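You operate a simulated robot arm through the tools that you are given. There is no shell and no other tool. Be economical: measure what you need, move in short steps, check, and stop when the job is done.

The job below is to be done with a simulated two-armed robot. You get a single attempt, and the scene is never put back.

TASK
Wipe up the spill on the top of the steel bench with the cloth and put it back.

Only the result counts: the job must be done as asked and must still hold three seconds after the hand-in. Knocking over, shifting, dropping, spilling or breaking anything else fails it. Flat cloth is picked up by pressing the open fingertips on it (5 to 10 N) and closing them slowly along it; thin cloth reads only 2 to 8 mm in the jaws.

THE ROBOT
Two 7-joint arms with two-finger parallel grippers on one trunk, on a base that drives. Base frame: it is fixed to the floor where the robot stands at the start and does not move with it; the origin is under the middle of the robot, x ahead of it, y to its left, z up. Lengths are in m, angles in degrees, forces in N, time in s.
The left shoulder is at the start at [0.07, 0.163, 1.22], the right one opposite. Payload 3.43 kg a hand.
Tool frame (each hand has its own): the origin (TCP) lies between the finger pads and is the grasp point; the fingertips stand 0.034 m ahead of it; z points along the fingers, y is the line along which they close. The gripper opens to 0.128 m. The fingers are 0.024 m wide and 0.012 m thick; the gripper's body (0.048 by 0.13 m) begins 0.096 m behind the TCP.
Orientation is told as [roll, pitch, yaw] about the base's x, y, z axes, in that order, counted from this pose: with the fingers straight down and closing along the base's y, the tool's x points along the base's -x, its y along +y and its z along -z.

THE INTERFACE
- The arms move only by the tool step_arm. It takes "left_deltas", "right_deltas" or both (then of equal length, played together; a hand with none holds still); each is text: rows parted by semicolons, each of 7 numbers parted by spaces: the gripper command, from -1 (fully open) to 1 (shut), values between in proportion, then the shift along the base's x, y, z in units of 500 mm (1.0 is 500 mm), then the turn, a rotation vector about the base's x, y, z in units of 180 degrees (1.0 is 180 degrees). In form: gripper dx dy dz wx wy wz; .... A call has 1 to 12 rows; each row is the pose to reach, as a shift and turn from the pose commanded when the call began. A call with a number of a shift or a turn outside -1 to 1 is refused whole. A row lasts 0.2 s, in which the tool goes at most 0.05 m and 8.6 degrees; a call with a longer step from one row to the next is refused whole, and so is a gripper value outside its range. Where a pose cannot be reached the arm comes as near as it can. A force on the tool above 40 N (or 10 N above the force at the start of the call, whichever is more), or a blocked arm, ends the call early, and 0.2 s more pass. Each finger travels about 0.153 m/s and halts on what it meets, pressing with about 23 N; the grip force reading is that of the motor and also rises with nothing between the fingers. The clock runs only during rows and for 0.2 s after the last one: add rows that repeat a pose to give the fingers time. It gives the time, the measured TCP pose, the force on the tool (base axes), the opening and the grip force at its end, in the units of the frame above (readings bear some noise), with the torque about the TCP (base axes, N m) and any sound that the robot's microphone picked up, and new pictures: "show" is both (left out), scene, wrist or none (wrist: the cameras of the hands that moved).
- Cameras (640 x 400 px; columns grow to the right, rows downward): "scene" is now at [0.1242, -0.0301, 1.4331]; the picture's right is [-0.38, -0.93, 0.00], its down [-0.65, 0.26, -0.71] and it looks along [0.66, -0.27, -0.70] (base axes); focal length 272 px, centre (320, 200). "left" rides on the left gripper at [0.076, 0.011, -0.16] in its tool frame; the picture's right is [-0.15, 0.99, 0.00], its down [-0.88, -0.13, -0.46] and it looks along [-0.45, -0.07, 0.89] (tool axes); focal length 234 px, centre (320, 200). "right" rides on the right gripper at [0.076, -0.011, -0.16] in its tool frame; the picture's right is [0.15, 0.99, 0.00], its down [-0.88, 0.13, -0.46] and it looks along [-0.45, 0.07, 0.89] (tool axes); focal length 234 px, centre (320, 200). There is no depth. A picture from a camera that has moved, and an enlarged one, comes with that camera's place and axes in the base frame and with its lens.
- slide_trunk(by): slides the trunk up (or, below 0, down) by that many m; the arms and the scene camera ride with it, the base frame stays. It gives what a move gives, with no picture.
- roll_base(legs): drives the robot by 1 to 6 legs, each [ahead, left, turn to the left] in m, m and degrees, along the robot's own axes; the way and the turn of a leg run together, so that a leg with both is an arc; at most 1.5 m and 180 degrees a leg. The arms and the cameras ride along, it lands a little off, and it stops where it bumps. It gives what a move gives, and a new picture of the scene camera.
- head_to(pan, tilt): turns the head with the scene camera to pan (to the left, within 86 degrees either way) and tilt (down, from -29 to 69), counted from straight ahead of the robot. It gives what a move gives, and a new picture of the scene camera.
- close_up(camera, box): a new picture of the part [left, top, right, bottom] of that camera's present view, enlarged. It takes no simulated time.
- close_job(): hands the job in; it is judged then, once.

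Go step by step. Nothing tells you exact positions but the pictures and the camera data: compare them with the known pose of the tool, close in by small moves and look again before you grip or let go. The budget is 120 turns and 260 pictures, counting those below and the enlarged ones. Unless the task says otherwise, let go and move clear before handing in, and close with one line.

The tools are called after ">>>" as name(argument=value, ...) on one line, values as JSON. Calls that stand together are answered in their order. step_arm: Moves the arms, as the interface text tells. Its arguments: {"type":"object","properties":{"left_deltas":{"type":"string"},"right_deltas":{"type":"string"},"show":{"type":"string","enum":["both","scene","wrist","none"]}},"required":[]} The other tools are called the same way: slide_trunk (by) slides the trunk up or down; roll_base (legs) drives the base; head_to (pan, tilt) turns the head that bears the scene camera; close_up (camera, box) takes an enlarged picture of a part of a camera's view; close_job () hands the job in.

At the start:

```text
time: 0.0
left_tool_pos: [0.5146, 0.0855, 1.098]
left_ee_rot: [0.1, 0.1, 0.0]
left_contact_force: [0.6, 0.7, 0.4]
left_moment: [0.04, 0.01, -0.02]
left_width: 0.128
left_grasp_force: 0.0
right_tool_pos: [0.5066, -0.3333, 1.1498]
right_ee_rot: [0.0, 0.0, 0.0]
right_contact_force: [-0.3, 0.7, -0.3]
right_moment: [0.0, -0.02, 0.0]
right_width: 0.1281
right_grasp_force: 0.1
trunk travel left (down, up): [-0.7, 0.24]
robot x, y, heading: [-0.0003, 0.0013, -0.1]
head pan, tilt: [-22.1, 44.5]
```

scene: 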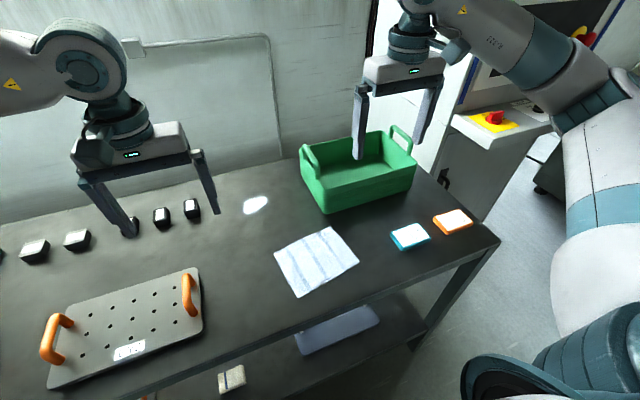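
right: 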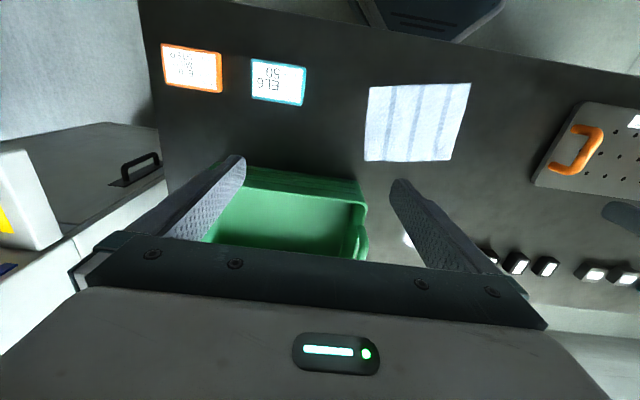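
left: 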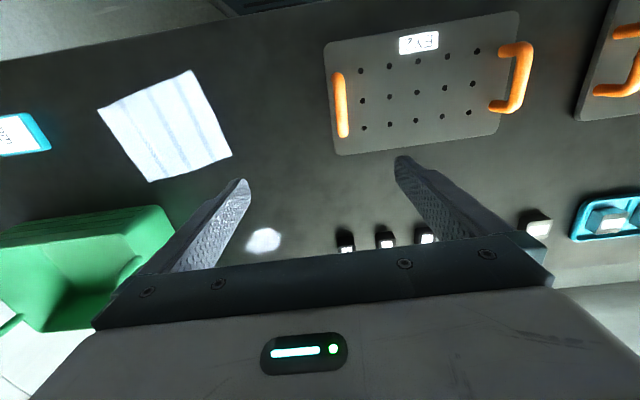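

I see a striped cloth near (0.50, -0.17) and a white patch, probably the spill, near (0.77, -0.07). I'll look closer at both first.

>>> close_up(camera="scene", box=[220, 170, 380, 310])

>>> head_to(pan=0, tilt=50)

```text
2.86 times, centred on (300, 240) of scene
camera zoom: at [0.1242, -0.0301, 1.4331], right [-0.38, -0.93, 0.0], down [-0.65, 0.26, -0.71], along [0.66, -0.27, -0.7], focal length 778 px, centre (377, 86)
```

zoom: 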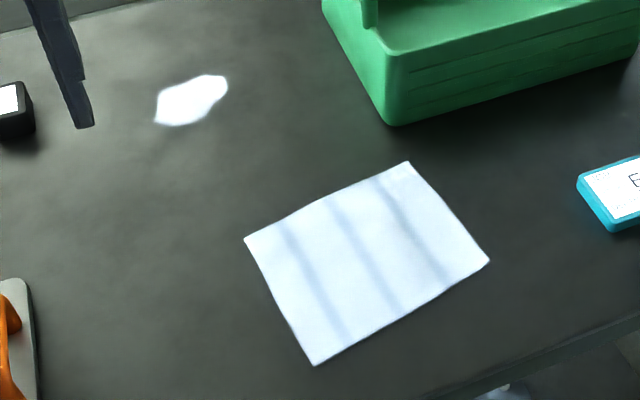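

```text
time: 0.9
left_tool_pos: [0.5136, 0.0854, 1.098]
left_ee_rot: [0.0, 0.0, 0.1]
left_contact_force: [-0.6, 0.2, 0.0]
left_moment: [-0.01, 0.01, -0.01]
left_width: 0.1277
left_grasp_force: 0.1
right_tool_pos: [0.5059, -0.3339, 1.1499]
right_ee_rot: [0.1, 0.0, 0.0]
right_contact_force: [-0.4, -0.2, 0.2]
right_moment: [0.01, -0.02, 0.04]
right_width: 0.128
right_grasp_force: 0.0
trunk travel left (down, up): [-0.7, 0.24]
robot x, y, heading: [0.0043, 0.0003, 0.1]
head pan, tilt: [0.0, 50.0]
camera scene: at [0.1255, 0.0004, 1.4256], right [0.0, -1.0, 0.0], down [-0.77, 0.0, -0.64], along [0.64, 0.0, -0.77], focal length 272 px, centre (320, 200)
```

scene: 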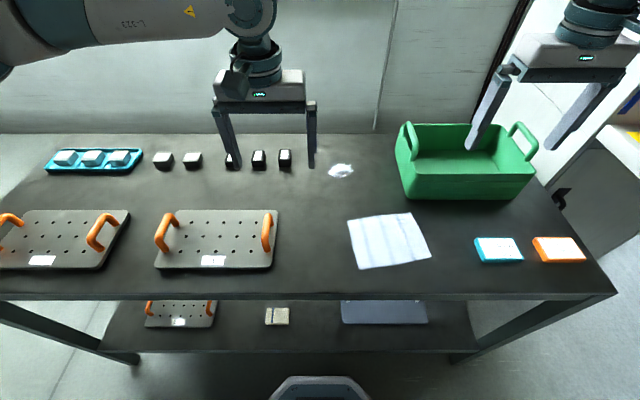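

The spill is centred near (0.765, -0.067), and the cloth's far edge midpoint is near (0.577, -0.164), yawed about 9°. I'll move the left arm aside and bring the right hand above the far edge of the cloth with the fingers half open.

>>> step_arm(left_deltas="-1 0 0.06 0 0 0 0;-1 0 0.12 0 0 0 0;-1 0 0.18 0 0 0 0;-1 0 0.24 0 0 0 0;-1 0 0.3 0 0 0 0;-1 0 0.36 0 0 0 0;-1 0 0.4 0 0 0 0;-1 0 0.4 0 0 0 0", right_deltas="-0.8 0.012 0.042 -0.055 0 0 0.006;-0.6 0.024 0.084 -0.11 0 0 0.012;-0.4 0.035 0.126 -0.165 0 0 0.018;-0.2 0.047 0.168 -0.22 0 0 0.025;0 0.059 0.21 -0.275 0 0 0.031;0.06 0.07 0.252 -0.33 0 0 0.038;0.06 0.082 0.294 -0.385 0 0 0.044;0.06 0.094 0.336 -0.44 0 0 0.05")

```text
time: 2.7
left_tool_pos: [0.5157, 0.2869, 1.098]
left_ee_rot: [0.0, 0.0, 0.0]
left_contact_force: [-0.6, -0.3, 0.3]
left_moment: [-0.03, 0.03, 0.02]
left_width: 0.128
left_grasp_force: 0.0
right_tool_pos: [0.5537, -0.1647, 0.928]
right_ee_rot: [0.0, 0.0, 8.9]
right_contact_force: [0.7, 0.5, 0.6]
right_moment: [0.01, 0.0, -0.02]
right_width: 0.0603
right_grasp_force: 0.1
trunk travel left (down, up): [-0.7, 0.24]
robot x, y, heading: [-0.0011, 0.0039, -0.1]
head pan, tilt: [0.0, 50.0]
camera scene: at [0.1263, 0.0008, 1.4255], right [0.0, -1.0, 0.0], down [-0.77, 0.0, -0.64], along [0.64, 0.0, -0.77], focal length 272 px, centre (320, 200)
camera right: at [0.4805, -0.1881, 1.0882], right [-0.3, 0.95, 0.0], down [0.85, 0.27, 0.46], along [0.43, 0.14, -0.89], focal length 234 px, centre (320, 200)
camera left: at [0.4402, 0.2982, 1.2569], right [0.15, 0.99, 0.0], down [0.88, -0.13, 0.46], along [0.45, -0.07, -0.89], focal length 234 px, centre (320, 200)
```

scene: 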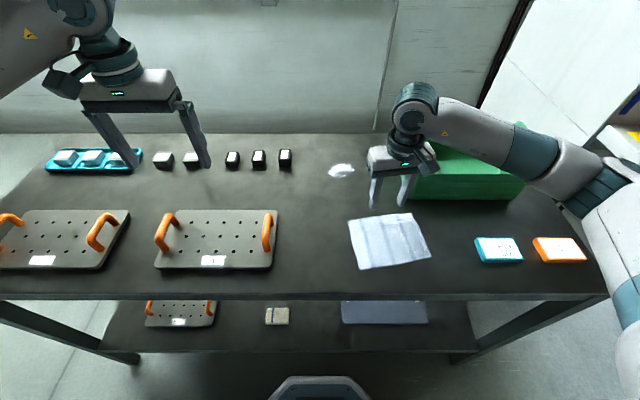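
right: 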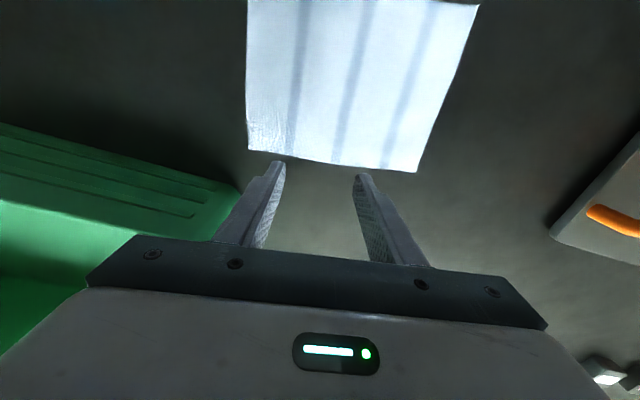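
left: 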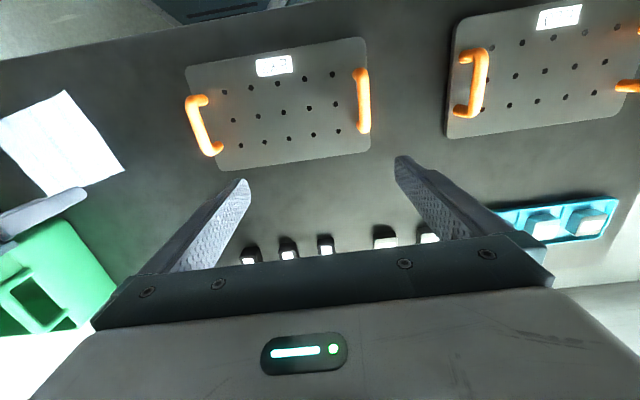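

The fingers are only about 1.4 cm inside the cloth's far edge, so I'll shift back 1 cm and come down to just above the cloth.

>>> step_arm(right_deltas="0.06 -0.01 0 -0.05 0 0 0;0.06 -0.02 0 -0.1 0 0 0;0.06 -0.022 0 -0.14 0 0 0;0.06 -0.022 0 -0.15 0 0 0;0.06 -0.022 0 -0.15 0 0 0")

```text
time: 3.2
left_tool_pos: [0.5155, 0.2857, 1.0991]
left_ee_rot: [0.0, -0.2, 0.0]
left_contact_force: [0.0, -0.2, -0.3]
left_moment: [0.0, 0.01, 0.03]
left_width: 0.128
left_grasp_force: 0.2
right_tool_pos: [0.5461, -0.1646, 0.8949]
right_ee_rot: [0.1, -0.6, 8.9]
right_contact_force: [-1.5, -0.3, 10.5]
right_moment: [-0.34, 0.09, -0.05]
right_width: 0.0601
right_grasp_force: 0.1
trunk travel left (down, up): [-0.7, 0.24]
robot x, y, heading: [-0.0019, -0.0017, -0.2]
head pan, tilt: [0.0, 50.0]
stopped in row 2 (right hand): the force on the tool passed its limit (the readings are from after the stop); the commanded pose is now the measured one
camera scene: at [0.1239, 0.0006, 1.4257], right [0.0, -1.0, 0.0], down [-0.77, 0.0, -0.64], along [0.64, 0.0, -0.77], focal length 272 px, centre (320, 200)
camera right: at [0.4716, -0.188, 1.0543], right [-0.3, 0.95, 0.0], down [0.84, 0.26, 0.47], along [0.45, 0.14, -0.88], focal length 234 px, centre (320, 200)
```

scene: 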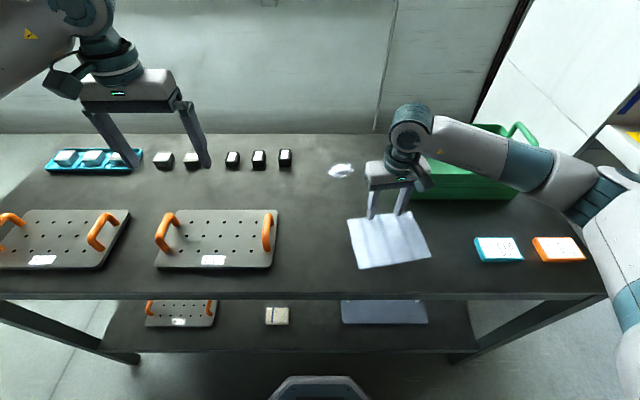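
right: 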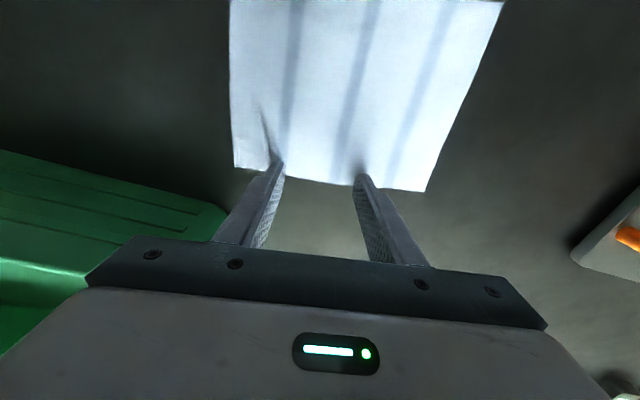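

The right fingertip met resistance at tip z ≈ 0.86, higher than I expected. I'll look closely before pressing any further.

>>> close_up(camera="scene", box=[330, 150, 450, 280])

>>> close_up(camera="right", box=[200, 60, 440, 260])

```text
3.08 times, centred on (390, 215) of scene
camera zoom: at [0.1239, 0.0006, 1.4257], right [0.0, -1.0, 0.0], down [-0.77, 0.0, -0.64], along [0.64, 0.0, -0.77], focal length 838 px, centre (105, 154)
```

zoom: 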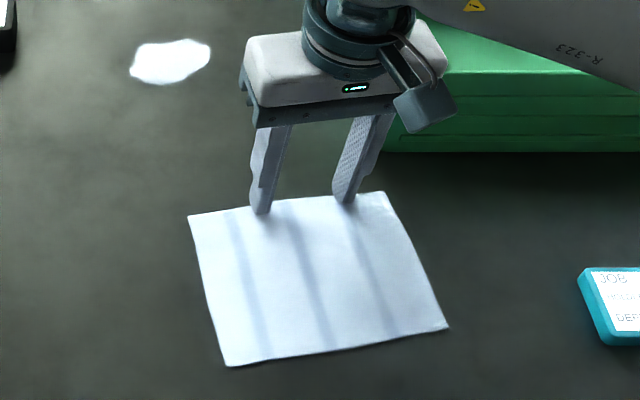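

```text
2.00 times, centred on (320, 160) of right
camera zoom: at [0.4716, -0.188, 1.0543], right [-0.3, 0.95, 0.0], down [0.84, 0.26, 0.47], along [0.45, 0.14, -0.88], focal length 468 px, centre (320, 280)
```

zoom: 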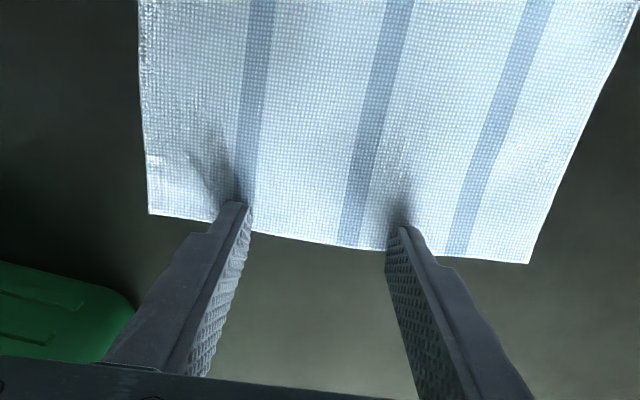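

Comparing the views puts the bench top at about z = 0.858. That moves the cloth to centre (0.476, -0.163) with its far edge at x ≈ 0.542, and the spill to about (0.713, -0.062). I'll lift, move 2.7 cm back onto the cloth and press down slowly.

>>> step_arm(right_deltas="0.06 0 0 0.03 0 0 0;0.06 -0.03 0.007 0.03 0 0 0;0.06 -0.054 0.015 0.03 0 0 0;0.06 -0.054 0.015 0.03 0 0 0;0.06 -0.054 0.015 0.02 0 0 0;0.06 -0.054 0.015 0.012 0 0 0;0.06 -0.054 0.015 0.007 0 0 0;0.06 -0.054 0.015 0.004 0 0 0;0.06 -0.054 0.015 0.002 0 0 0;0.06 -0.054 0.015 0 0 0 0;0.06 -0.054 0.015 0 0 0 0")

```text
time: 5.7
left_tool_pos: [0.5144, 0.2862, 1.0989]
left_ee_rot: [0.0, 0.1, 0.0]
left_contact_force: [1.2, 0.5, -0.3]
left_moment: [0.01, 0.02, 0.03]
left_width: 0.128
left_grasp_force: 0.0
right_tool_pos: [0.5204, -0.1565, 0.8939]
right_ee_rot: [0.2, -0.8, 8.9]
right_contact_force: [4.2, -1.5, 15.0]
right_moment: [-0.51, -0.01, 0.08]
right_width: 0.0609
right_grasp_force: 0.3
trunk travel left (down, up): [-0.7, 0.24]
robot x, y, heading: [-0.0007, 0.0011, -0.0]
head pan, tilt: [0.0, 50.0]
camera scene: at [0.1245, 0.0008, 1.4259], right [0.0, -1.0, 0.0], down [-0.77, 0.0, -0.64], along [0.64, 0.0, -0.77], focal length 272 px, centre (320, 200)
camera right: at [0.4451, -0.1801, 1.0541], right [-0.3, 0.95, 0.0], down [0.84, 0.26, 0.47], along [0.45, 0.14, -0.88], focal length 234 px, centre (320, 200)
```

scene: 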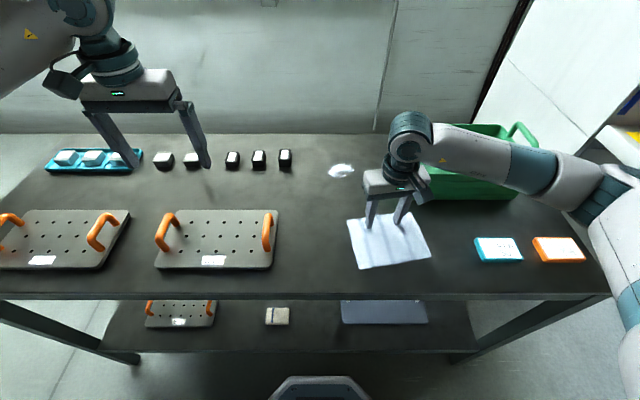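
right: 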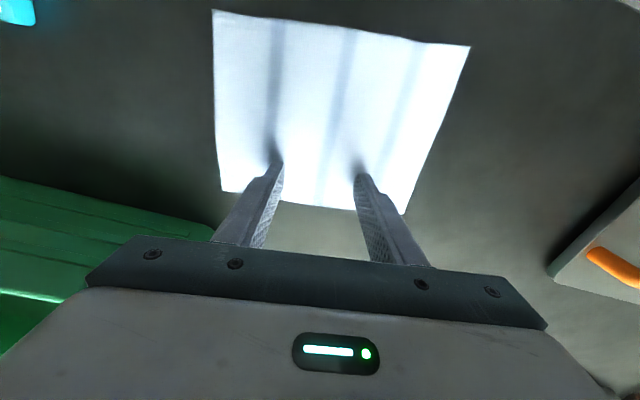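

Contact is 15 N, all of it on the right finger. I'll roll the hand about 1° to level the tips and ease the pressure.

>>> step_arm(right_deltas="0.06 0 0 0.001 -0.003 0 0;0.06 0 0 0.001 -0.006 0 0;0.06 0 0 0.001 -0.006 0 0", show="none")

```text
time: 6.5
left_tool_pos: [0.5132, 0.2869, 1.0985]
left_ee_rot: [0.0, -0.1, 0.0]
left_contact_force: [-0.6, 0.4, -0.4]
left_moment: [-0.03, 0.0, 0.02]
left_width: 0.1279
left_grasp_force: 0.1
right_tool_pos: [0.5198, -0.155, 0.8953]
right_ee_rot: [-1.0, -0.6, 9.1]
right_contact_force: [4.3, 2.0, 21.5]
right_moment: [0.86, 0.1, -0.19]
right_width: 0.0603
right_grasp_force: 0.1
trunk travel left (down, up): [-0.7, 0.24]
robot x, y, heading: [-0.0005, -0.0008, -0.2]
head pan, tilt: [0.0, 50.0]
```

I over-rolled it slightly. I'll take half of that back and ease up a little.

>>> step_arm(right_deltas="0.06 0 0 0.001 0.001 0 0;0.06 0 0 0.001 0.003 0 0;0.06 0 0 0.001 0.003 0 0", show="none")

```text
time: 7.2
left_tool_pos: [0.5148, 0.2877, 1.0978]
left_ee_rot: [-0.1, 0.0, 0.0]
left_contact_force: [-0.4, 0.2, -0.1]
left_moment: [0.0, 0.0, 0.0]
left_width: 0.128
left_grasp_force: 0.1
right_tool_pos: [0.5178, -0.1568, 0.8942]
right_ee_rot: [-0.4, -0.5, 9.0]
right_contact_force: [1.2, 0.5, 11.3]
right_moment: [0.43, 0.07, -0.1]
right_width: 0.0603
right_grasp_force: 0.4
trunk travel left (down, up): [-0.7, 0.24]
robot x, y, heading: [0.003, 0.0023, 0.0]
head pan, tilt: [0.0, 50.0]
```

The load is still on the left finger, so I'll add 0.3° of roll and then close slowly along the cloth.

>>> step_arm(right_deltas="0.06 0 0 0 0.0015 0 0;0.06 0 0 0 0.0015 0 0;0.15 0 0 0 0.0015 0 0;0.25 0 0 0 0.0015 0 0;0.35 0 0 0 0.0015 0 0;0.45 0 0 0 0.0015 0 0;0.55 0 0 0 0.0015 0 0;0.65 0 0 0 0.0015 0 0;0.75 0 0 0 0.0015 0 0;0.85 0 0 0 0.0015 0 0;1 0 0 0 0.0015 0 0;1 0 0 0 0.0015 0 0")

```text
time: 9.8
left_tool_pos: [0.5158, 0.2867, 1.0993]
left_ee_rot: [-0.1, 0.1, 0.1]
left_contact_force: [-0.1, 0.0, 0.5]
left_moment: [-0.01, -0.02, 0.02]
left_width: 0.1277
left_grasp_force: 0.1
right_tool_pos: [0.5195, -0.1574, 0.8971]
right_ee_rot: [0.0, -0.4, 8.9]
right_contact_force: [0.1, -0.3, 0.6]
right_moment: [0.03, -0.01, -0.03]
right_width: 0.0024
right_grasp_force: 23.1
trunk travel left (down, up): [-0.7, 0.24]
robot x, y, heading: [-0.0024, 0.003, -0.1]
head pan, tilt: [0.0, 50.0]
camera scene: at [0.1255, 0.0006, 1.4256], right [0.0, -1.0, 0.0], down [-0.77, 0.0, -0.64], along [0.64, 0.0, -0.77], focal length 272 px, centre (320, 200)
camera right: at [0.4444, -0.1796, 1.0549], right [-0.3, 0.95, 0.0], down [0.85, 0.27, 0.46], along [0.44, 0.14, -0.89], focal length 234 px, centre (320, 200)
```

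scene: 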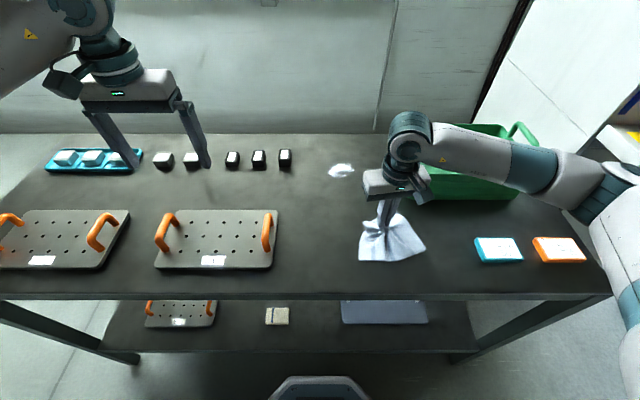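
right: 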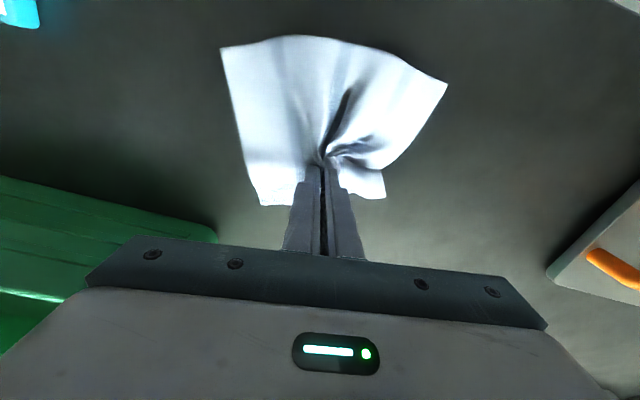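

The cloth is gripped, reading 2.4 mm. I'll drag it toward the near side of the spill.

>>> step_arm(right_deltas="1 0.05 0.02 0.006 0 0 0;1 0.1 0.04 0.006 0 0 0;1 0.16 0.062 0.006 0 0 0;1 0.22 0.086 0.004 0 0 0;1 0.28 0.11 0.002 0 0 0;1 0.28 0.11 0.0 0 0 0")

```text
time: 11.2
left_tool_pos: [0.5155, 0.2852, 1.0969]
left_ee_rot: [0.0, 0.0, 0.0]
left_contact_force: [-0.4, -0.6, 0.1]
left_moment: [0.01, -0.01, -0.01]
left_width: 0.1282
left_grasp_force: 0.1
right_tool_pos: [0.6596, -0.1003, 0.8956]
right_ee_rot: [0.0, -0.7, 8.9]
right_contact_force: [-0.1, -1.4, 0.5]
right_moment: [0.03, -0.01, -0.01]
right_width: 0.0019
right_grasp_force: 22.8
trunk travel left (down, up): [-0.7, 0.24]
robot x, y, heading: [-0.0011, 0.0013, 0.1]
head pan, tilt: [0.0, 50.0]
camera scene: at [0.125, -0.0001, 1.4256], right [0.0, -1.0, 0.0], down [-0.77, 0.0, -0.64], along [0.64, 0.0, -0.77], focal length 272 px, centre (320, 200)
camera right: at [0.5843, -0.1246, 1.0551], right [-0.3, 0.95, 0.0], down [0.84, 0.27, 0.46], along [0.44, 0.14, -0.89], focal length 234 px, centre (320, 200)
```

scene: 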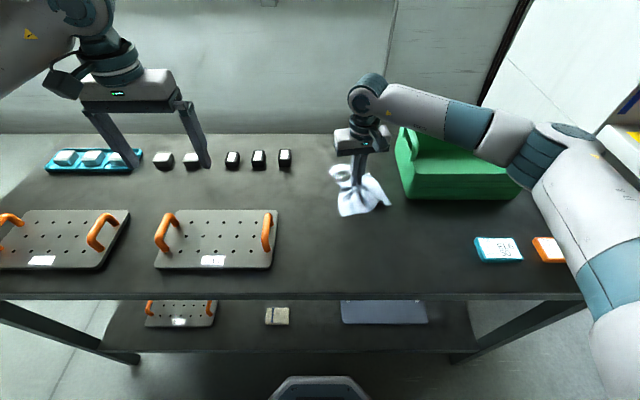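
right: 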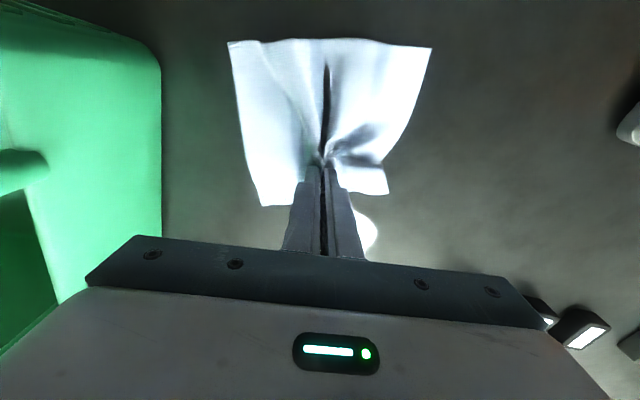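

Only part of the spill is visible ahead and to the left of the fingers. I'll press lightly and wipe over it in a serpentine.

>>> step_arm(right_deltas="1 0 0 -0.004 0 0 0;1 0.06 0.02 -0.004 0 0 0;1 0.14 0.03 -0.004 0 0 0;1 0.18 0.03 -0.004 0 0 0;1 0.18 0.08 -0.004 0 0 0;1 0.18 0.14 -0.004 0 0 0;1 0.13 0.15 -0.004 0 0 0;1 0.12 0.08 -0.004 0 0 0;1 0.11 0.02 -0.004 0 0 0;1 0.07 0.02 -0.004 0 0 0;1 0.07 0.08 -0.004 0 0 0;1 0.07 0.15 -0.004 0 0 0")

```text
time: 13.8
left_tool_pos: [0.5139, 0.2865, 1.0984]
left_ee_rot: [-0.1, -0.1, 0.0]
left_contact_force: [0.2, -0.4, -0.6]
left_moment: [-0.04, 0.01, -0.05]
left_width: 0.1279
left_grasp_force: 0.0
right_tool_pos: [0.6936, -0.0267, 0.8953]
right_ee_rot: [-0.2, -0.8, 8.9]
right_contact_force: [-0.3, -6.2, 20.7]
right_moment: [-0.18, 0.02, 0.04]
right_width: 0.002
right_grasp_force: 23.3
trunk travel left (down, up): [-0.7, 0.24]
robot x, y, heading: [-0.0037, -0.0027, -0.4]
head pan, tilt: [0.0, 50.0]
camera scene: at [0.1224, 0.0014, 1.426], right [0.0, -1.0, 0.0], down [-0.76, 0.0, -0.64], along [0.64, 0.0, -0.76], focal length 272 px, centre (320, 200)
camera right: at [0.6181, -0.0502, 1.0543], right [-0.3, 0.95, -0.01], down [0.84, 0.27, 0.47], along [0.45, 0.13, -0.89], focal length 234 px, centre (320, 200)
```

scene: 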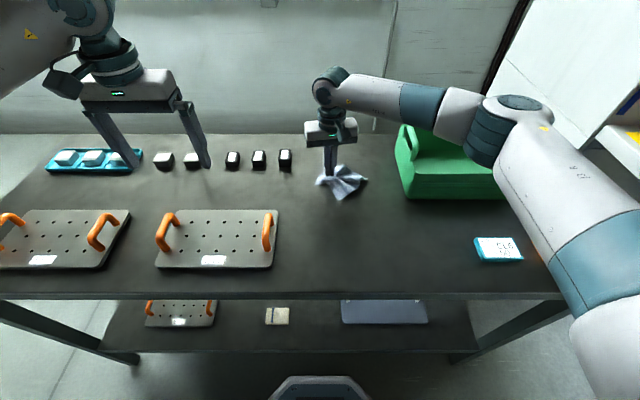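
right: 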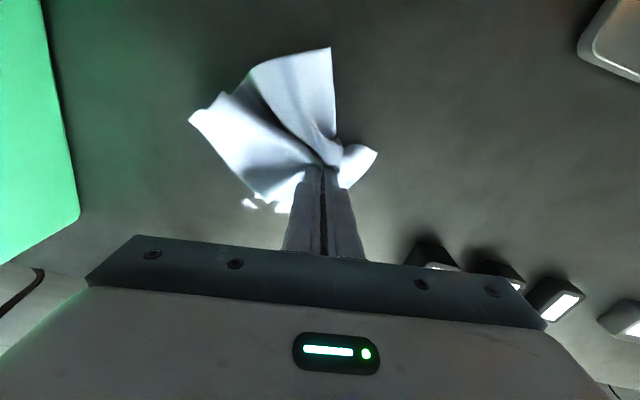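

Small remnants remain around x ≈ 0.735–0.745, y ≈ -0.05 to -0.085. I'll wipe that strip again with a little less pressure.

>>> step_arm(right_deltas="1 0.08 -0.03 0.001 0 0 0;1 0.08 -0.09 0.001 0 0 0;1 0.08 -0.15 0.001 0 0 0;1 0.11 -0.15 0.001 0 0 0;1 0.11 -0.08 0.001 0 0 0;1 0.11 -0.02 0.001 0 0 0;1 0.09 -0.05 0.001 0 0 0;1 0.09 -0.12 0.001 0 0 0;1 0.05 -0.15 0.001 0 0 0;1 0.05 -0.07 0.001 0 0 0;1 0.04 0.01 0.001 0 0 0;1 -0.04 0.01 0.001 0 0 0")

```text
time: 16.4
left_tool_pos: [0.5134, 0.2836, 1.0992]
left_ee_rot: [0.1, -0.2, 0.0]
left_contact_force: [-0.4, 0.4, 0.2]
left_moment: [-0.01, -0.03, -0.02]
left_width: 0.1281
left_grasp_force: 0.0
right_tool_pos: [0.6734, -0.0249, 0.8948]
right_ee_rot: [0.0, -0.7, 8.9]
right_contact_force: [4.0, 1.2, 16.1]
right_moment: [0.11, -0.21, 0.0]
right_width: 0.0024
right_grasp_force: 22.9
trunk travel left (down, up): [-0.7, 0.24]
robot x, y, heading: [-0.0023, 0.0021, 0.0]
head pan, tilt: [0.0, 50.0]
camera scene: at [0.123, -0.0016, 1.4259], right [0.0, -1.0, 0.0], down [-0.77, 0.0, -0.64], along [0.64, 0.0, -0.77], focal length 272 px, centre (320, 200)
camera right: at [0.5987, -0.0469, 1.0544], right [-0.3, 0.95, 0.0], down [0.84, 0.26, 0.47], along [0.45, 0.14, -0.88], focal length 234 px, centre (320, 200)
```

scene: 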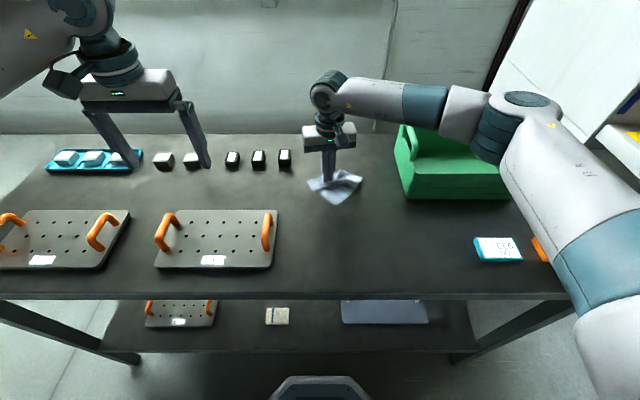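
right: 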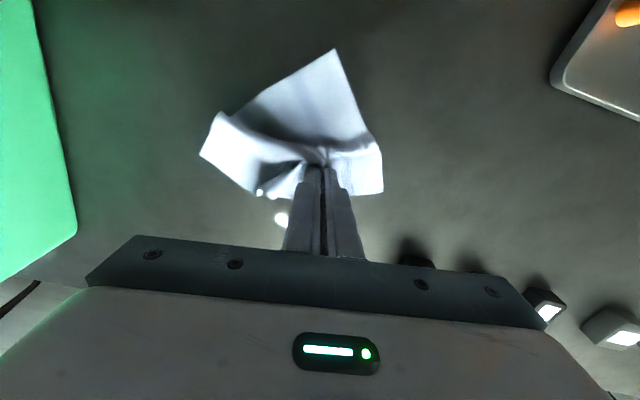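

A few spots remain near (0.73, -0.045) and (0.71, -0.07). I'll lift the cloth and back off to see them clearly.

>>> step_arm(right_deltas="1 -0.02 0 0.08 0 0 0;1 -0.08 0 0.16 0 0 0;1 -0.14 -0.03 0.22 0 0 0;1 -0.2 -0.06 0.26 0 0 0;1 -0.26 -0.08 0.28 0 0 0;1 -0.26 -0.08 0.28 0 0 0")

>>> close_up(camera="scene", box=[280, 130, 400, 230])

```text
time: 17.9
left_tool_pos: [0.5147, 0.2863, 1.0973]
left_ee_rot: [0.0, 0.0, 0.1]
left_contact_force: [0.1, 0.8, 0.6]
left_moment: [0.0, 0.01, -0.01]
left_width: 0.1282
left_grasp_force: 0.2
right_tool_pos: [0.5483, -0.062, 1.0327]
right_ee_rot: [-0.2, -0.6, 8.9]
right_contact_force: [0.6, -0.3, -0.7]
right_moment: [0.01, -0.01, -0.02]
right_width: 0.0021
right_grasp_force: 22.7
trunk travel left (down, up): [-0.7, 0.24]
robot x, y, heading: [0.0021, 0.0017, 0.2]
head pan, tilt: [0.0, 50.0]
camera scene: at [0.1264, 0.0009, 1.4255], right [0.0, -1.0, 0.0], down [-0.77, 0.0, -0.64], along [0.64, 0.0, -0.77], focal length 272 px, centre (320, 200)
camera right: at [0.472, -0.0849, 1.1916], right [-0.3, 0.95, 0.0], down [0.85, 0.27, 0.46], along [0.44, 0.13, -0.89], focal length 234 px, centre (320, 200)
```

scene: 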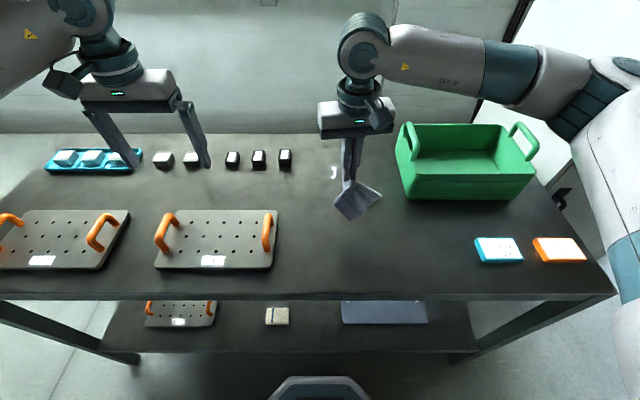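
right: 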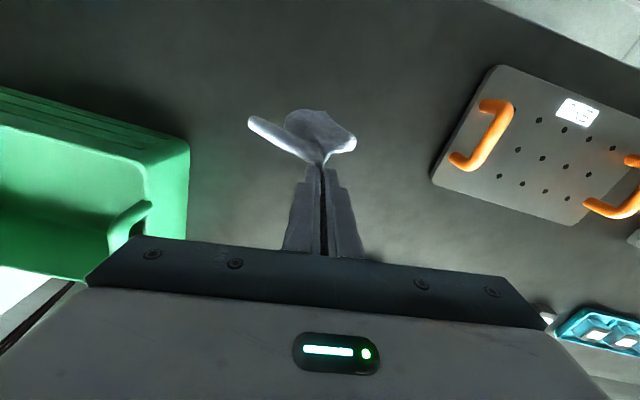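

```text
4.00 times, centred on (340, 180) of scene
camera zoom: at [0.1264, 0.0009, 1.4255], right [0.0, -1.0, 0.0], down [-0.77, 0.0, -0.64], along [0.64, 0.0, -0.77], focal length 1089 px, centre (240, 280)
```

zoom: 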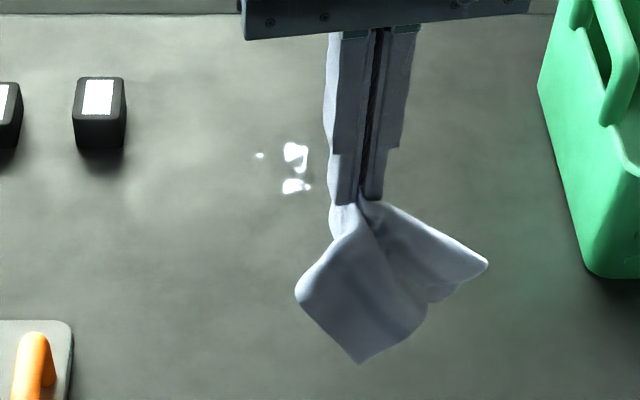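

Three small spots are left at about (0.718, -0.040), (0.685, -0.039) and (0.718, -0.014). I'll move the hand aside to check nothing is hidden behind it.

>>> step_arm(right_deltas="1 -0.05 -0.06 0 0 0 0;1 -0.1 -0.12 0 0 0 0;1 -0.12 -0.2 0 0 0 0;1 -0.12 -0.2 0 0 0 0", show="none")

>>> close_up(camera="scene", box=[280, 130, 400, 230])

```text
time: 18.9
left_tool_pos: [0.516, 0.2873, 1.0977]
left_ee_rot: [0.0, 0.0, 0.1]
left_contact_force: [0.4, 0.1, -0.3]
left_moment: [0.01, 0.02, 0.01]
left_width: 0.1278
left_grasp_force: 0.1
right_tool_pos: [0.486, -0.161, 1.0332]
right_ee_rot: [-0.2, -0.5, 8.9]
right_contact_force: [-0.2, 0.0, -0.4]
right_moment: [-0.03, 0.03, -0.05]
right_width: 0.0021
right_grasp_force: 22.9
trunk travel left (down, up): [-0.7, 0.24]
robot x, y, heading: [0.0007, 0.0011, 0.1]
head pan, tilt: [0.0, 50.0]
```

```text
4.00 times, centred on (340, 180) of scene
camera zoom: at [0.126, 0.0017, 1.4255], right [0.0, -1.0, 0.0], down [-0.77, 0.0, -0.64], along [0.64, 0.0, -0.77], focal length 1089 px, centre (240, 280)
```

zoom: 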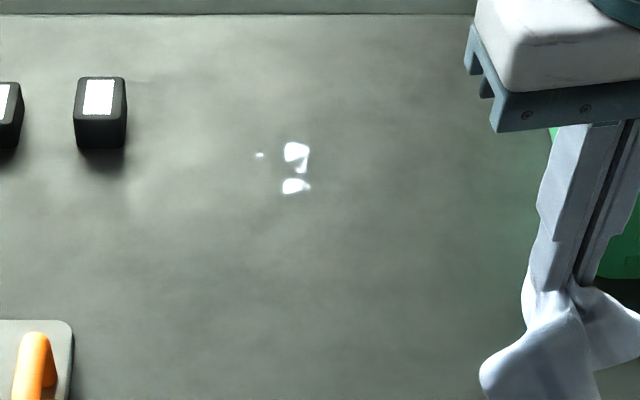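

Only three small spots remain. I'll go back down with the cloth trailing, settling just short of the spots.

>>> step_arm(right_deltas="1 0.06 0.06 -0.04 0 0 0;1 0.12 0.12 -0.08 0 0 0;1 0.18 0.17 -0.13 0 0 0;1 0.24 0.21 -0.18 0 0 0;1 0.29 0.236 -0.225 0 0 0;1 0.34 0.24 -0.262 0 0 0;1 0.34 0.24 -0.275 0 0 0;1 0.36 0.24 -0.279 0 0 0")

```text
time: 20.6
left_tool_pos: [0.5138, 0.2862, 1.0984]
left_ee_rot: [0.1, -0.2, 0.0]
left_contact_force: [0.9, -0.4, -0.8]
left_moment: [-0.01, 0.02, 0.0]
left_width: 0.1281
left_grasp_force: 0.1
right_tool_pos: [0.6644, -0.041, 0.8954]
right_ee_rot: [-0.1, -0.7, 8.9]
right_contact_force: [-3.8, -1.1, 12.7]
right_moment: [-0.15, 0.14, -0.03]
right_width: 0.0024
right_grasp_force: 23.2
trunk travel left (down, up): [-0.7, 0.24]
robot x, y, heading: [-0.0016, -0.0005, -0.1]
head pan, tilt: [0.0, 50.0]
camera scene: at [0.1231, 0.0008, 1.4261], right [0.0, -1.0, 0.0], down [-0.77, 0.0, -0.64], along [0.64, 0.0, -0.77], focal length 272 px, centre (320, 200)
camera right: at [0.5893, -0.0642, 1.0552], right [-0.3, 0.95, 0.0], down [0.84, 0.27, 0.47], along [0.45, 0.14, -0.88], focal length 234 px, centre (320, 200)
```

scene: 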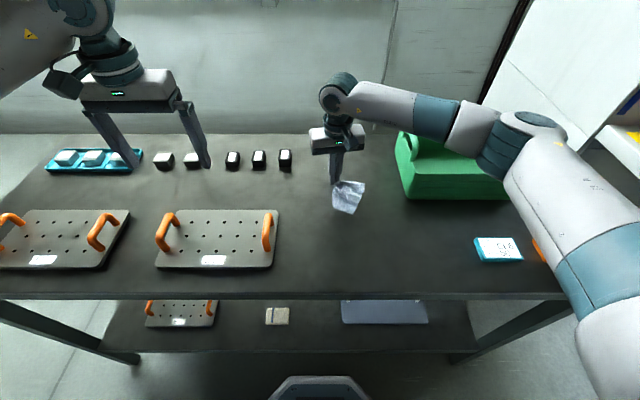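
right: 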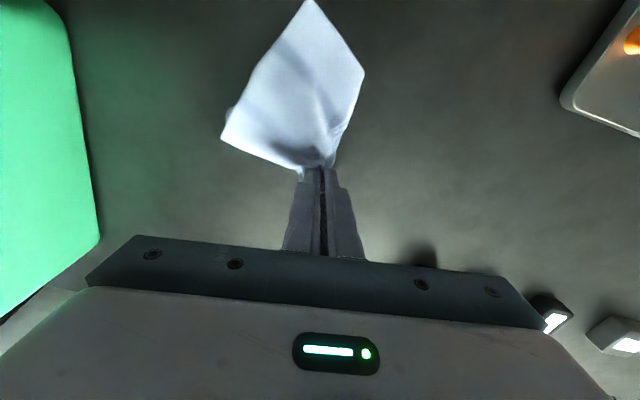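

I'm in position. I'll stroke forward over the spots and then zigzag across them.

>>> step_arm(right_deltas="1 0.06 0.0 0 0 0 0;1 0.12 0 0 0 0 0;1 0.18 0 0 0 0 0;1 0.18 0.05 0 0 0 0;1 0.11 0.06 0 0 0 0;1 0.1 0 0 0 0 0;1 0.08 -0.03 0 0 0 0;1 0.05 0.03 0 0 0 0;1 0.08 0.06 0 0 0 0;1 0.11 0.0 0 0 0 0;1 0.14 -0.03 0 0 0 0;1 0.14 0.05 0 0 0 0", show="none")

>>> step_arm(right_deltas="1 -0.04 -0.02 0.08 0 0 0;1 -0.12 -0.06 0.12 0 0 0;1 -0.2 -0.1 0.18 0 0 0;1 -0.28 -0.14 0.24 0 0 0;1 -0.36 -0.18 0.28 0 0 0;1 -0.44 -0.23 0.28 0 0 0;1 -0.52 -0.27 0.28 0 0 0;1 -0.52 -0.27 0.28 0 0 0")

>>> close_up(camera="scene", box=[280, 130, 400, 230])

```text
time: 23.2
left_tool_pos: [0.5135, 0.287, 1.099]
left_ee_rot: [-0.2, -0.2, 0.1]
left_contact_force: [0.3, 0.5, 0.1]
left_moment: [-0.05, -0.03, 0.01]
left_width: 0.1282
left_grasp_force: 0.0
right_tool_pos: [0.7366, -0.0209, 0.8952]
right_ee_rot: [-0.4, -0.9, 8.7]
right_contact_force: [0.4, -9.5, 27.5]
right_moment: [-0.45, -0.08, 0.0]
right_width: 0.0027
right_grasp_force: 22.9
trunk travel left (down, up): [-0.7, 0.24]
robot x, y, heading: [-0.0, -0.0005, -0.2]
head pan, tilt: [0.0, 50.0]
```

```text
refused: row 3 steps farther than a row can; nothing moved
```

```text
4.00 times, centred on (340, 180) of scene
camera zoom: at [0.1219, 0.0017, 1.4262], right [0.0, -1.0, 0.0], down [-0.76, 0.0, -0.64], along [0.64, 0.0, -0.76], focal length 1089 px, centre (240, 280)
```

zoom: 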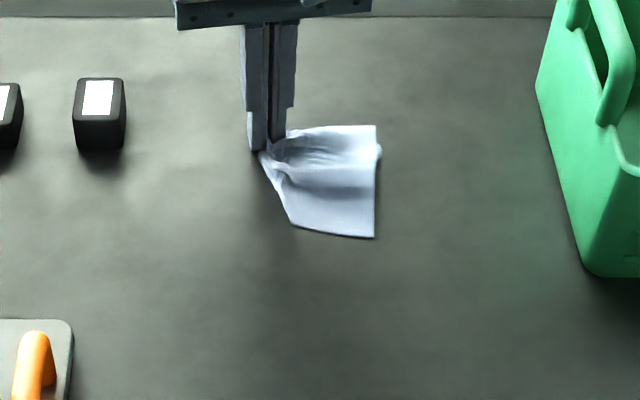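

The stroke finished, but the lift was refused for a step that was too long. I'll lift again in smaller steps and check the area.

>>> step_arm(right_deltas="1 -0.02 -0.01 0.07 0 0 0;1 -0.05 -0.03 0.15 0 0 0;1 -0.1 -0.05 0.22 0 0 0;1 -0.16 -0.08 0.28 0 0 0;1 -0.24 -0.12 0.28 0 0 0;1 -0.32 -0.16 0.28 0 0 0;1 -0.4 -0.2 0.28 0 0 0;1 -0.48 -0.24 0.28 0 0 0;1 -0.54 -0.28 0.28 0 0 0;1 -0.54 -0.28 0.28 0 0 0")

>>> close_up(camera="scene", box=[280, 130, 400, 230])

```text
time: 25.4
left_tool_pos: [0.5161, 0.2877, 1.0979]
left_ee_rot: [0.0, 0.1, 0.0]
left_contact_force: [1.0, 0.1, -0.3]
left_moment: [-0.03, 0.0, 0.02]
left_width: 0.1278
left_grasp_force: 0.1
right_tool_pos: [0.4635, -0.1545, 1.0374]
right_ee_rot: [-0.2, -0.5, 8.9]
right_contact_force: [0.4, 0.7, -0.7]
right_moment: [0.03, 0.02, -0.01]
right_width: 0.0023
right_grasp_force: 23.0
trunk travel left (down, up): [-0.7, 0.24]
robot x, y, heading: [-0.0004, -0.0019, -0.1]
head pan, tilt: [0.0, 50.0]
camera scene: at [0.1262, 0.0013, 1.4255], right [0.0, -1.0, 0.0], down [-0.77, 0.0, -0.64], along [0.64, 0.0, -0.77], focal length 272 px, centre (320, 200)
camera right: at [0.3883, -0.1771, 1.1972], right [-0.3, 0.95, 0.0], down [0.85, 0.27, 0.46], along [0.44, 0.13, -0.89], focal length 234 px, centre (320, 200)
```

scene: 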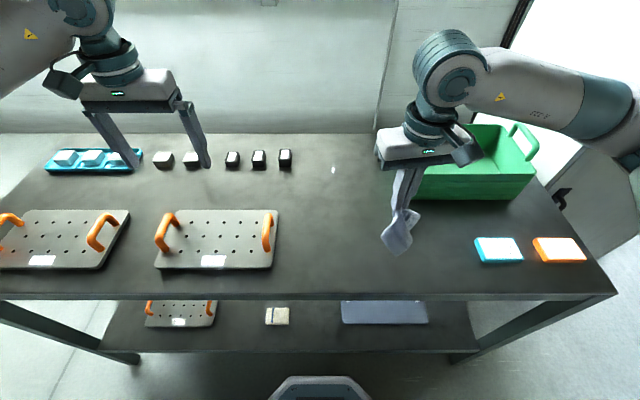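
right: 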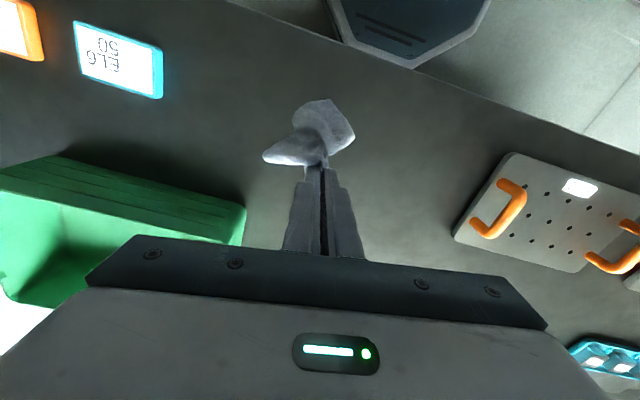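

```text
4.00 times, centred on (340, 180) of scene
camera zoom: at [0.1262, 0.0013, 1.4255], right [0.0, -1.0, 0.0], down [-0.77, 0.0, -0.64], along [0.64, 0.0, -0.77], focal length 1089 px, centre (240, 280)
```

zoom: 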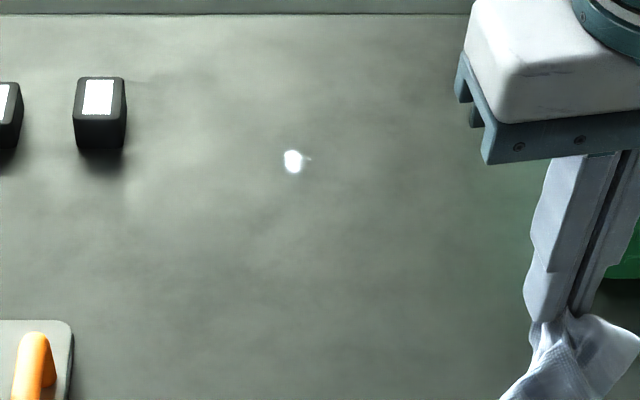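

One spot remains at about (0.712, -0.038). I'll go back and scribble tightly over it.

>>> step_arm(right_deltas="1 0.08 0.05 -0.02 0 0 0;1 0.16 0.1 -0.04 0 0 0;1 0.22 0.14 -0.09 0 0 0;1 0.28 0.18 -0.14 0 0 0;1 0.34 0.21 -0.19 0 0 0;1 0.38 0.229 -0.24 0 0 0;1 0.42 0.229 -0.27 0 0 0;1 0.43 0.229 -0.279 0 0 0", show="none")

>>> close_up(camera="right", box=[200, 60, 440, 260])

>>> close_up(camera="scene", box=[280, 130, 400, 230])

```text
time: 27.2
left_tool_pos: [0.5136, 0.2853, 1.0993]
left_ee_rot: [0.0, -0.1, 0.0]
left_contact_force: [-0.1, -0.4, 0.7]
left_moment: [0.02, -0.02, 0.03]
left_width: 0.1277
left_grasp_force: 0.0
right_tool_pos: [0.6791, -0.0428, 0.8966]
right_ee_rot: [-0.1, -0.7, 9.1]
right_contact_force: [-2.1, 0.6, 13.6]
right_moment: [-0.13, 0.13, -0.03]
right_width: 0.0021
right_grasp_force: 23.2
trunk travel left (down, up): [-0.7, 0.24]
robot x, y, heading: [-0.0015, -0.0, 0.0]
head pan, tilt: [0.0, 50.0]
```

```text
2.00 times, centred on (320, 160) of right
camera zoom: at [0.6039, -0.0646, 1.0549], right [-0.3, 0.95, 0.0], down [0.84, 0.27, 0.47], along [0.45, 0.14, -0.88], focal length 468 px, centre (320, 280)
```

zoom: 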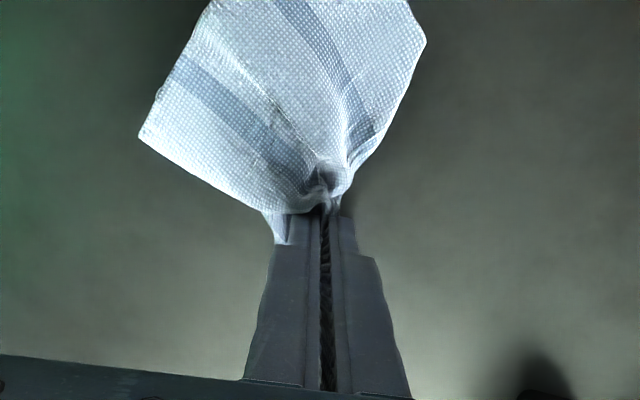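

```text
4.00 times, centred on (340, 180) of scene
camera zoom: at [0.1228, 0.0009, 1.4261], right [0.0, -1.0, 0.0], down [-0.76, 0.0, -0.64], along [0.64, 0.0, -0.76], focal length 1089 px, centre (240, 280)
```

zoom: 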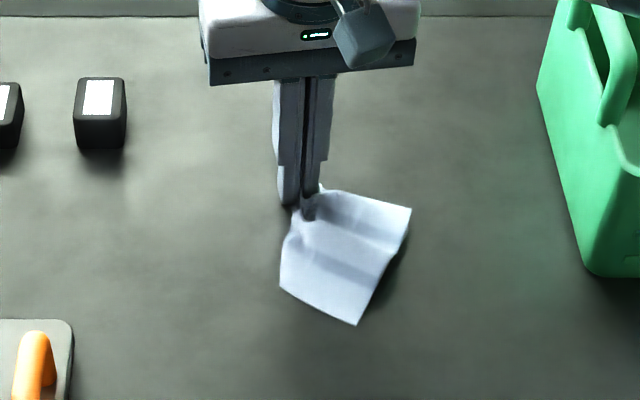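

The spot lies about 4 cm ahead and 0.7 cm left of the tips. I'll scribble densely over that patch.

>>> step_arm(right_deltas="1 0.05 -0.01 0 0 0 0;1 0.055 0.04 0 0 0 0;1 0.065 -0.01 0 0 0 0;1 0.07 0.04 0 0 0 0;1 0.08 -0.01 0 0 0 0;1 0.085 0.04 0 0 0 0;1 0.095 -0.01 0 0 0 0;1 0.1 0.04 0 0 0 0;1 0.11 -0.01 0 0 0 0;1 0.115 0.04 0 0 0 0;1 0.125 -0.01 0 0 0 0;1 0.13 0.03 0 0 0 0", show="none")

>>> step_arm(right_deltas="1 -0.02 -0.01 0.07 0 0 0;1 -0.05 -0.03 0.15 0 0 0;1 -0.1 -0.05 0.22 0 0 0;1 -0.16 -0.08 0.28 0 0 0;1 -0.24 -0.12 0.28 0 0 0;1 -0.32 -0.16 0.28 0 0 0;1 -0.4 -0.2 0.28 0 0 0;1 -0.48 -0.24 0.28 0 0 0;1 -0.54 -0.28 0.28 0 0 0;1 -0.54 -0.28 0.28 0 0 0")

>>> close_up(camera="scene", box=[280, 130, 400, 230])

```text
time: 29.9
left_tool_pos: [0.5158, 0.2874, 1.0972]
left_ee_rot: [0.0, 0.0, 0.0]
left_contact_force: [-0.7, 0.1, 0.6]
left_moment: [-0.04, -0.01, 0.0]
left_width: 0.1279
left_grasp_force: 0.1
right_tool_pos: [0.7434, -0.0244, 0.8957]
right_ee_rot: [-0.3, -0.5, 8.9]
right_contact_force: [0.2, 0.1, 0.1]
right_moment: [-0.04, -0.01, 0.01]
right_width: 0.0024
right_grasp_force: 23.0
trunk travel left (down, up): [-0.7, 0.24]
robot x, y, heading: [-0.0016, -0.0026, -0.2]
head pan, tilt: [0.0, 50.0]
```

```text
time: 32.0
left_tool_pos: [0.5161, 0.2857, 1.0974]
left_ee_rot: [0.1, 0.0, -0.1]
left_contact_force: [0.3, 0.3, -0.6]
left_moment: [0.01, -0.02, 0.03]
left_width: 0.1282
left_grasp_force: 0.1
right_tool_pos: [0.4764, -0.1663, 1.0372]
right_ee_rot: [-0.3, -0.5, 8.9]
right_contact_force: [-0.2, 0.6, 0.4]
right_moment: [-0.02, 0.0, 0.0]
right_width: 0.0024
right_grasp_force: 23.3
trunk travel left (down, up): [-0.7, 0.24]
robot x, y, heading: [0.003, -0.0027, -0.3]
head pan, tilt: [0.0, 50.0]
camera scene: at [0.1262, 0.0013, 1.4255], right [0.0, -1.0, 0.0], down [-0.77, 0.0, -0.64], along [0.64, 0.0, -0.77], focal length 272 px, centre (320, 200)
camera right: at [0.4019, -0.1899, 1.1965], right [-0.3, 0.95, 0.0], down [0.85, 0.27, 0.46], along [0.44, 0.13, -0.89], focal length 234 px, centre (320, 200)
```

scene: 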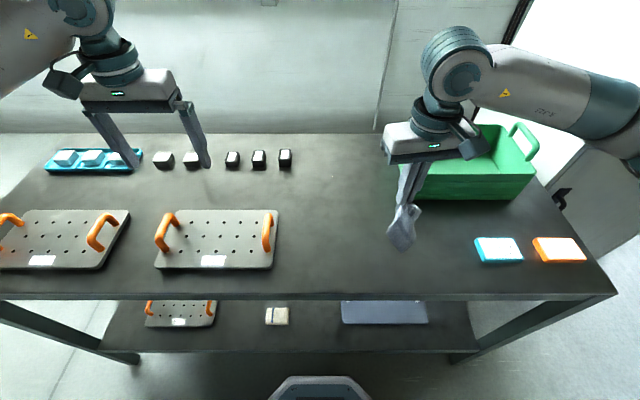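
right: 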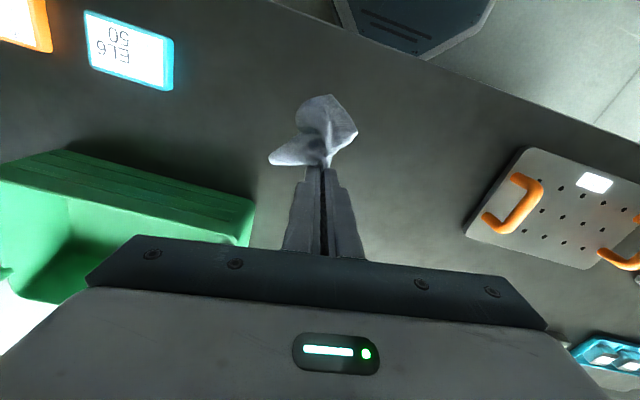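

```text
4.00 times, centred on (340, 180) of scene
camera zoom: at [0.1262, 0.0013, 1.4255], right [0.0, -1.0, 0.0], down [-0.77, 0.0, -0.64], along [0.64, 0.0, -0.77], focal length 1089 px, centre (240, 280)
```

zoom: 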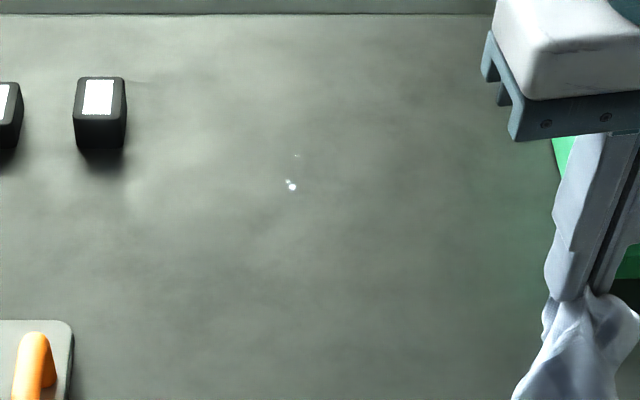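

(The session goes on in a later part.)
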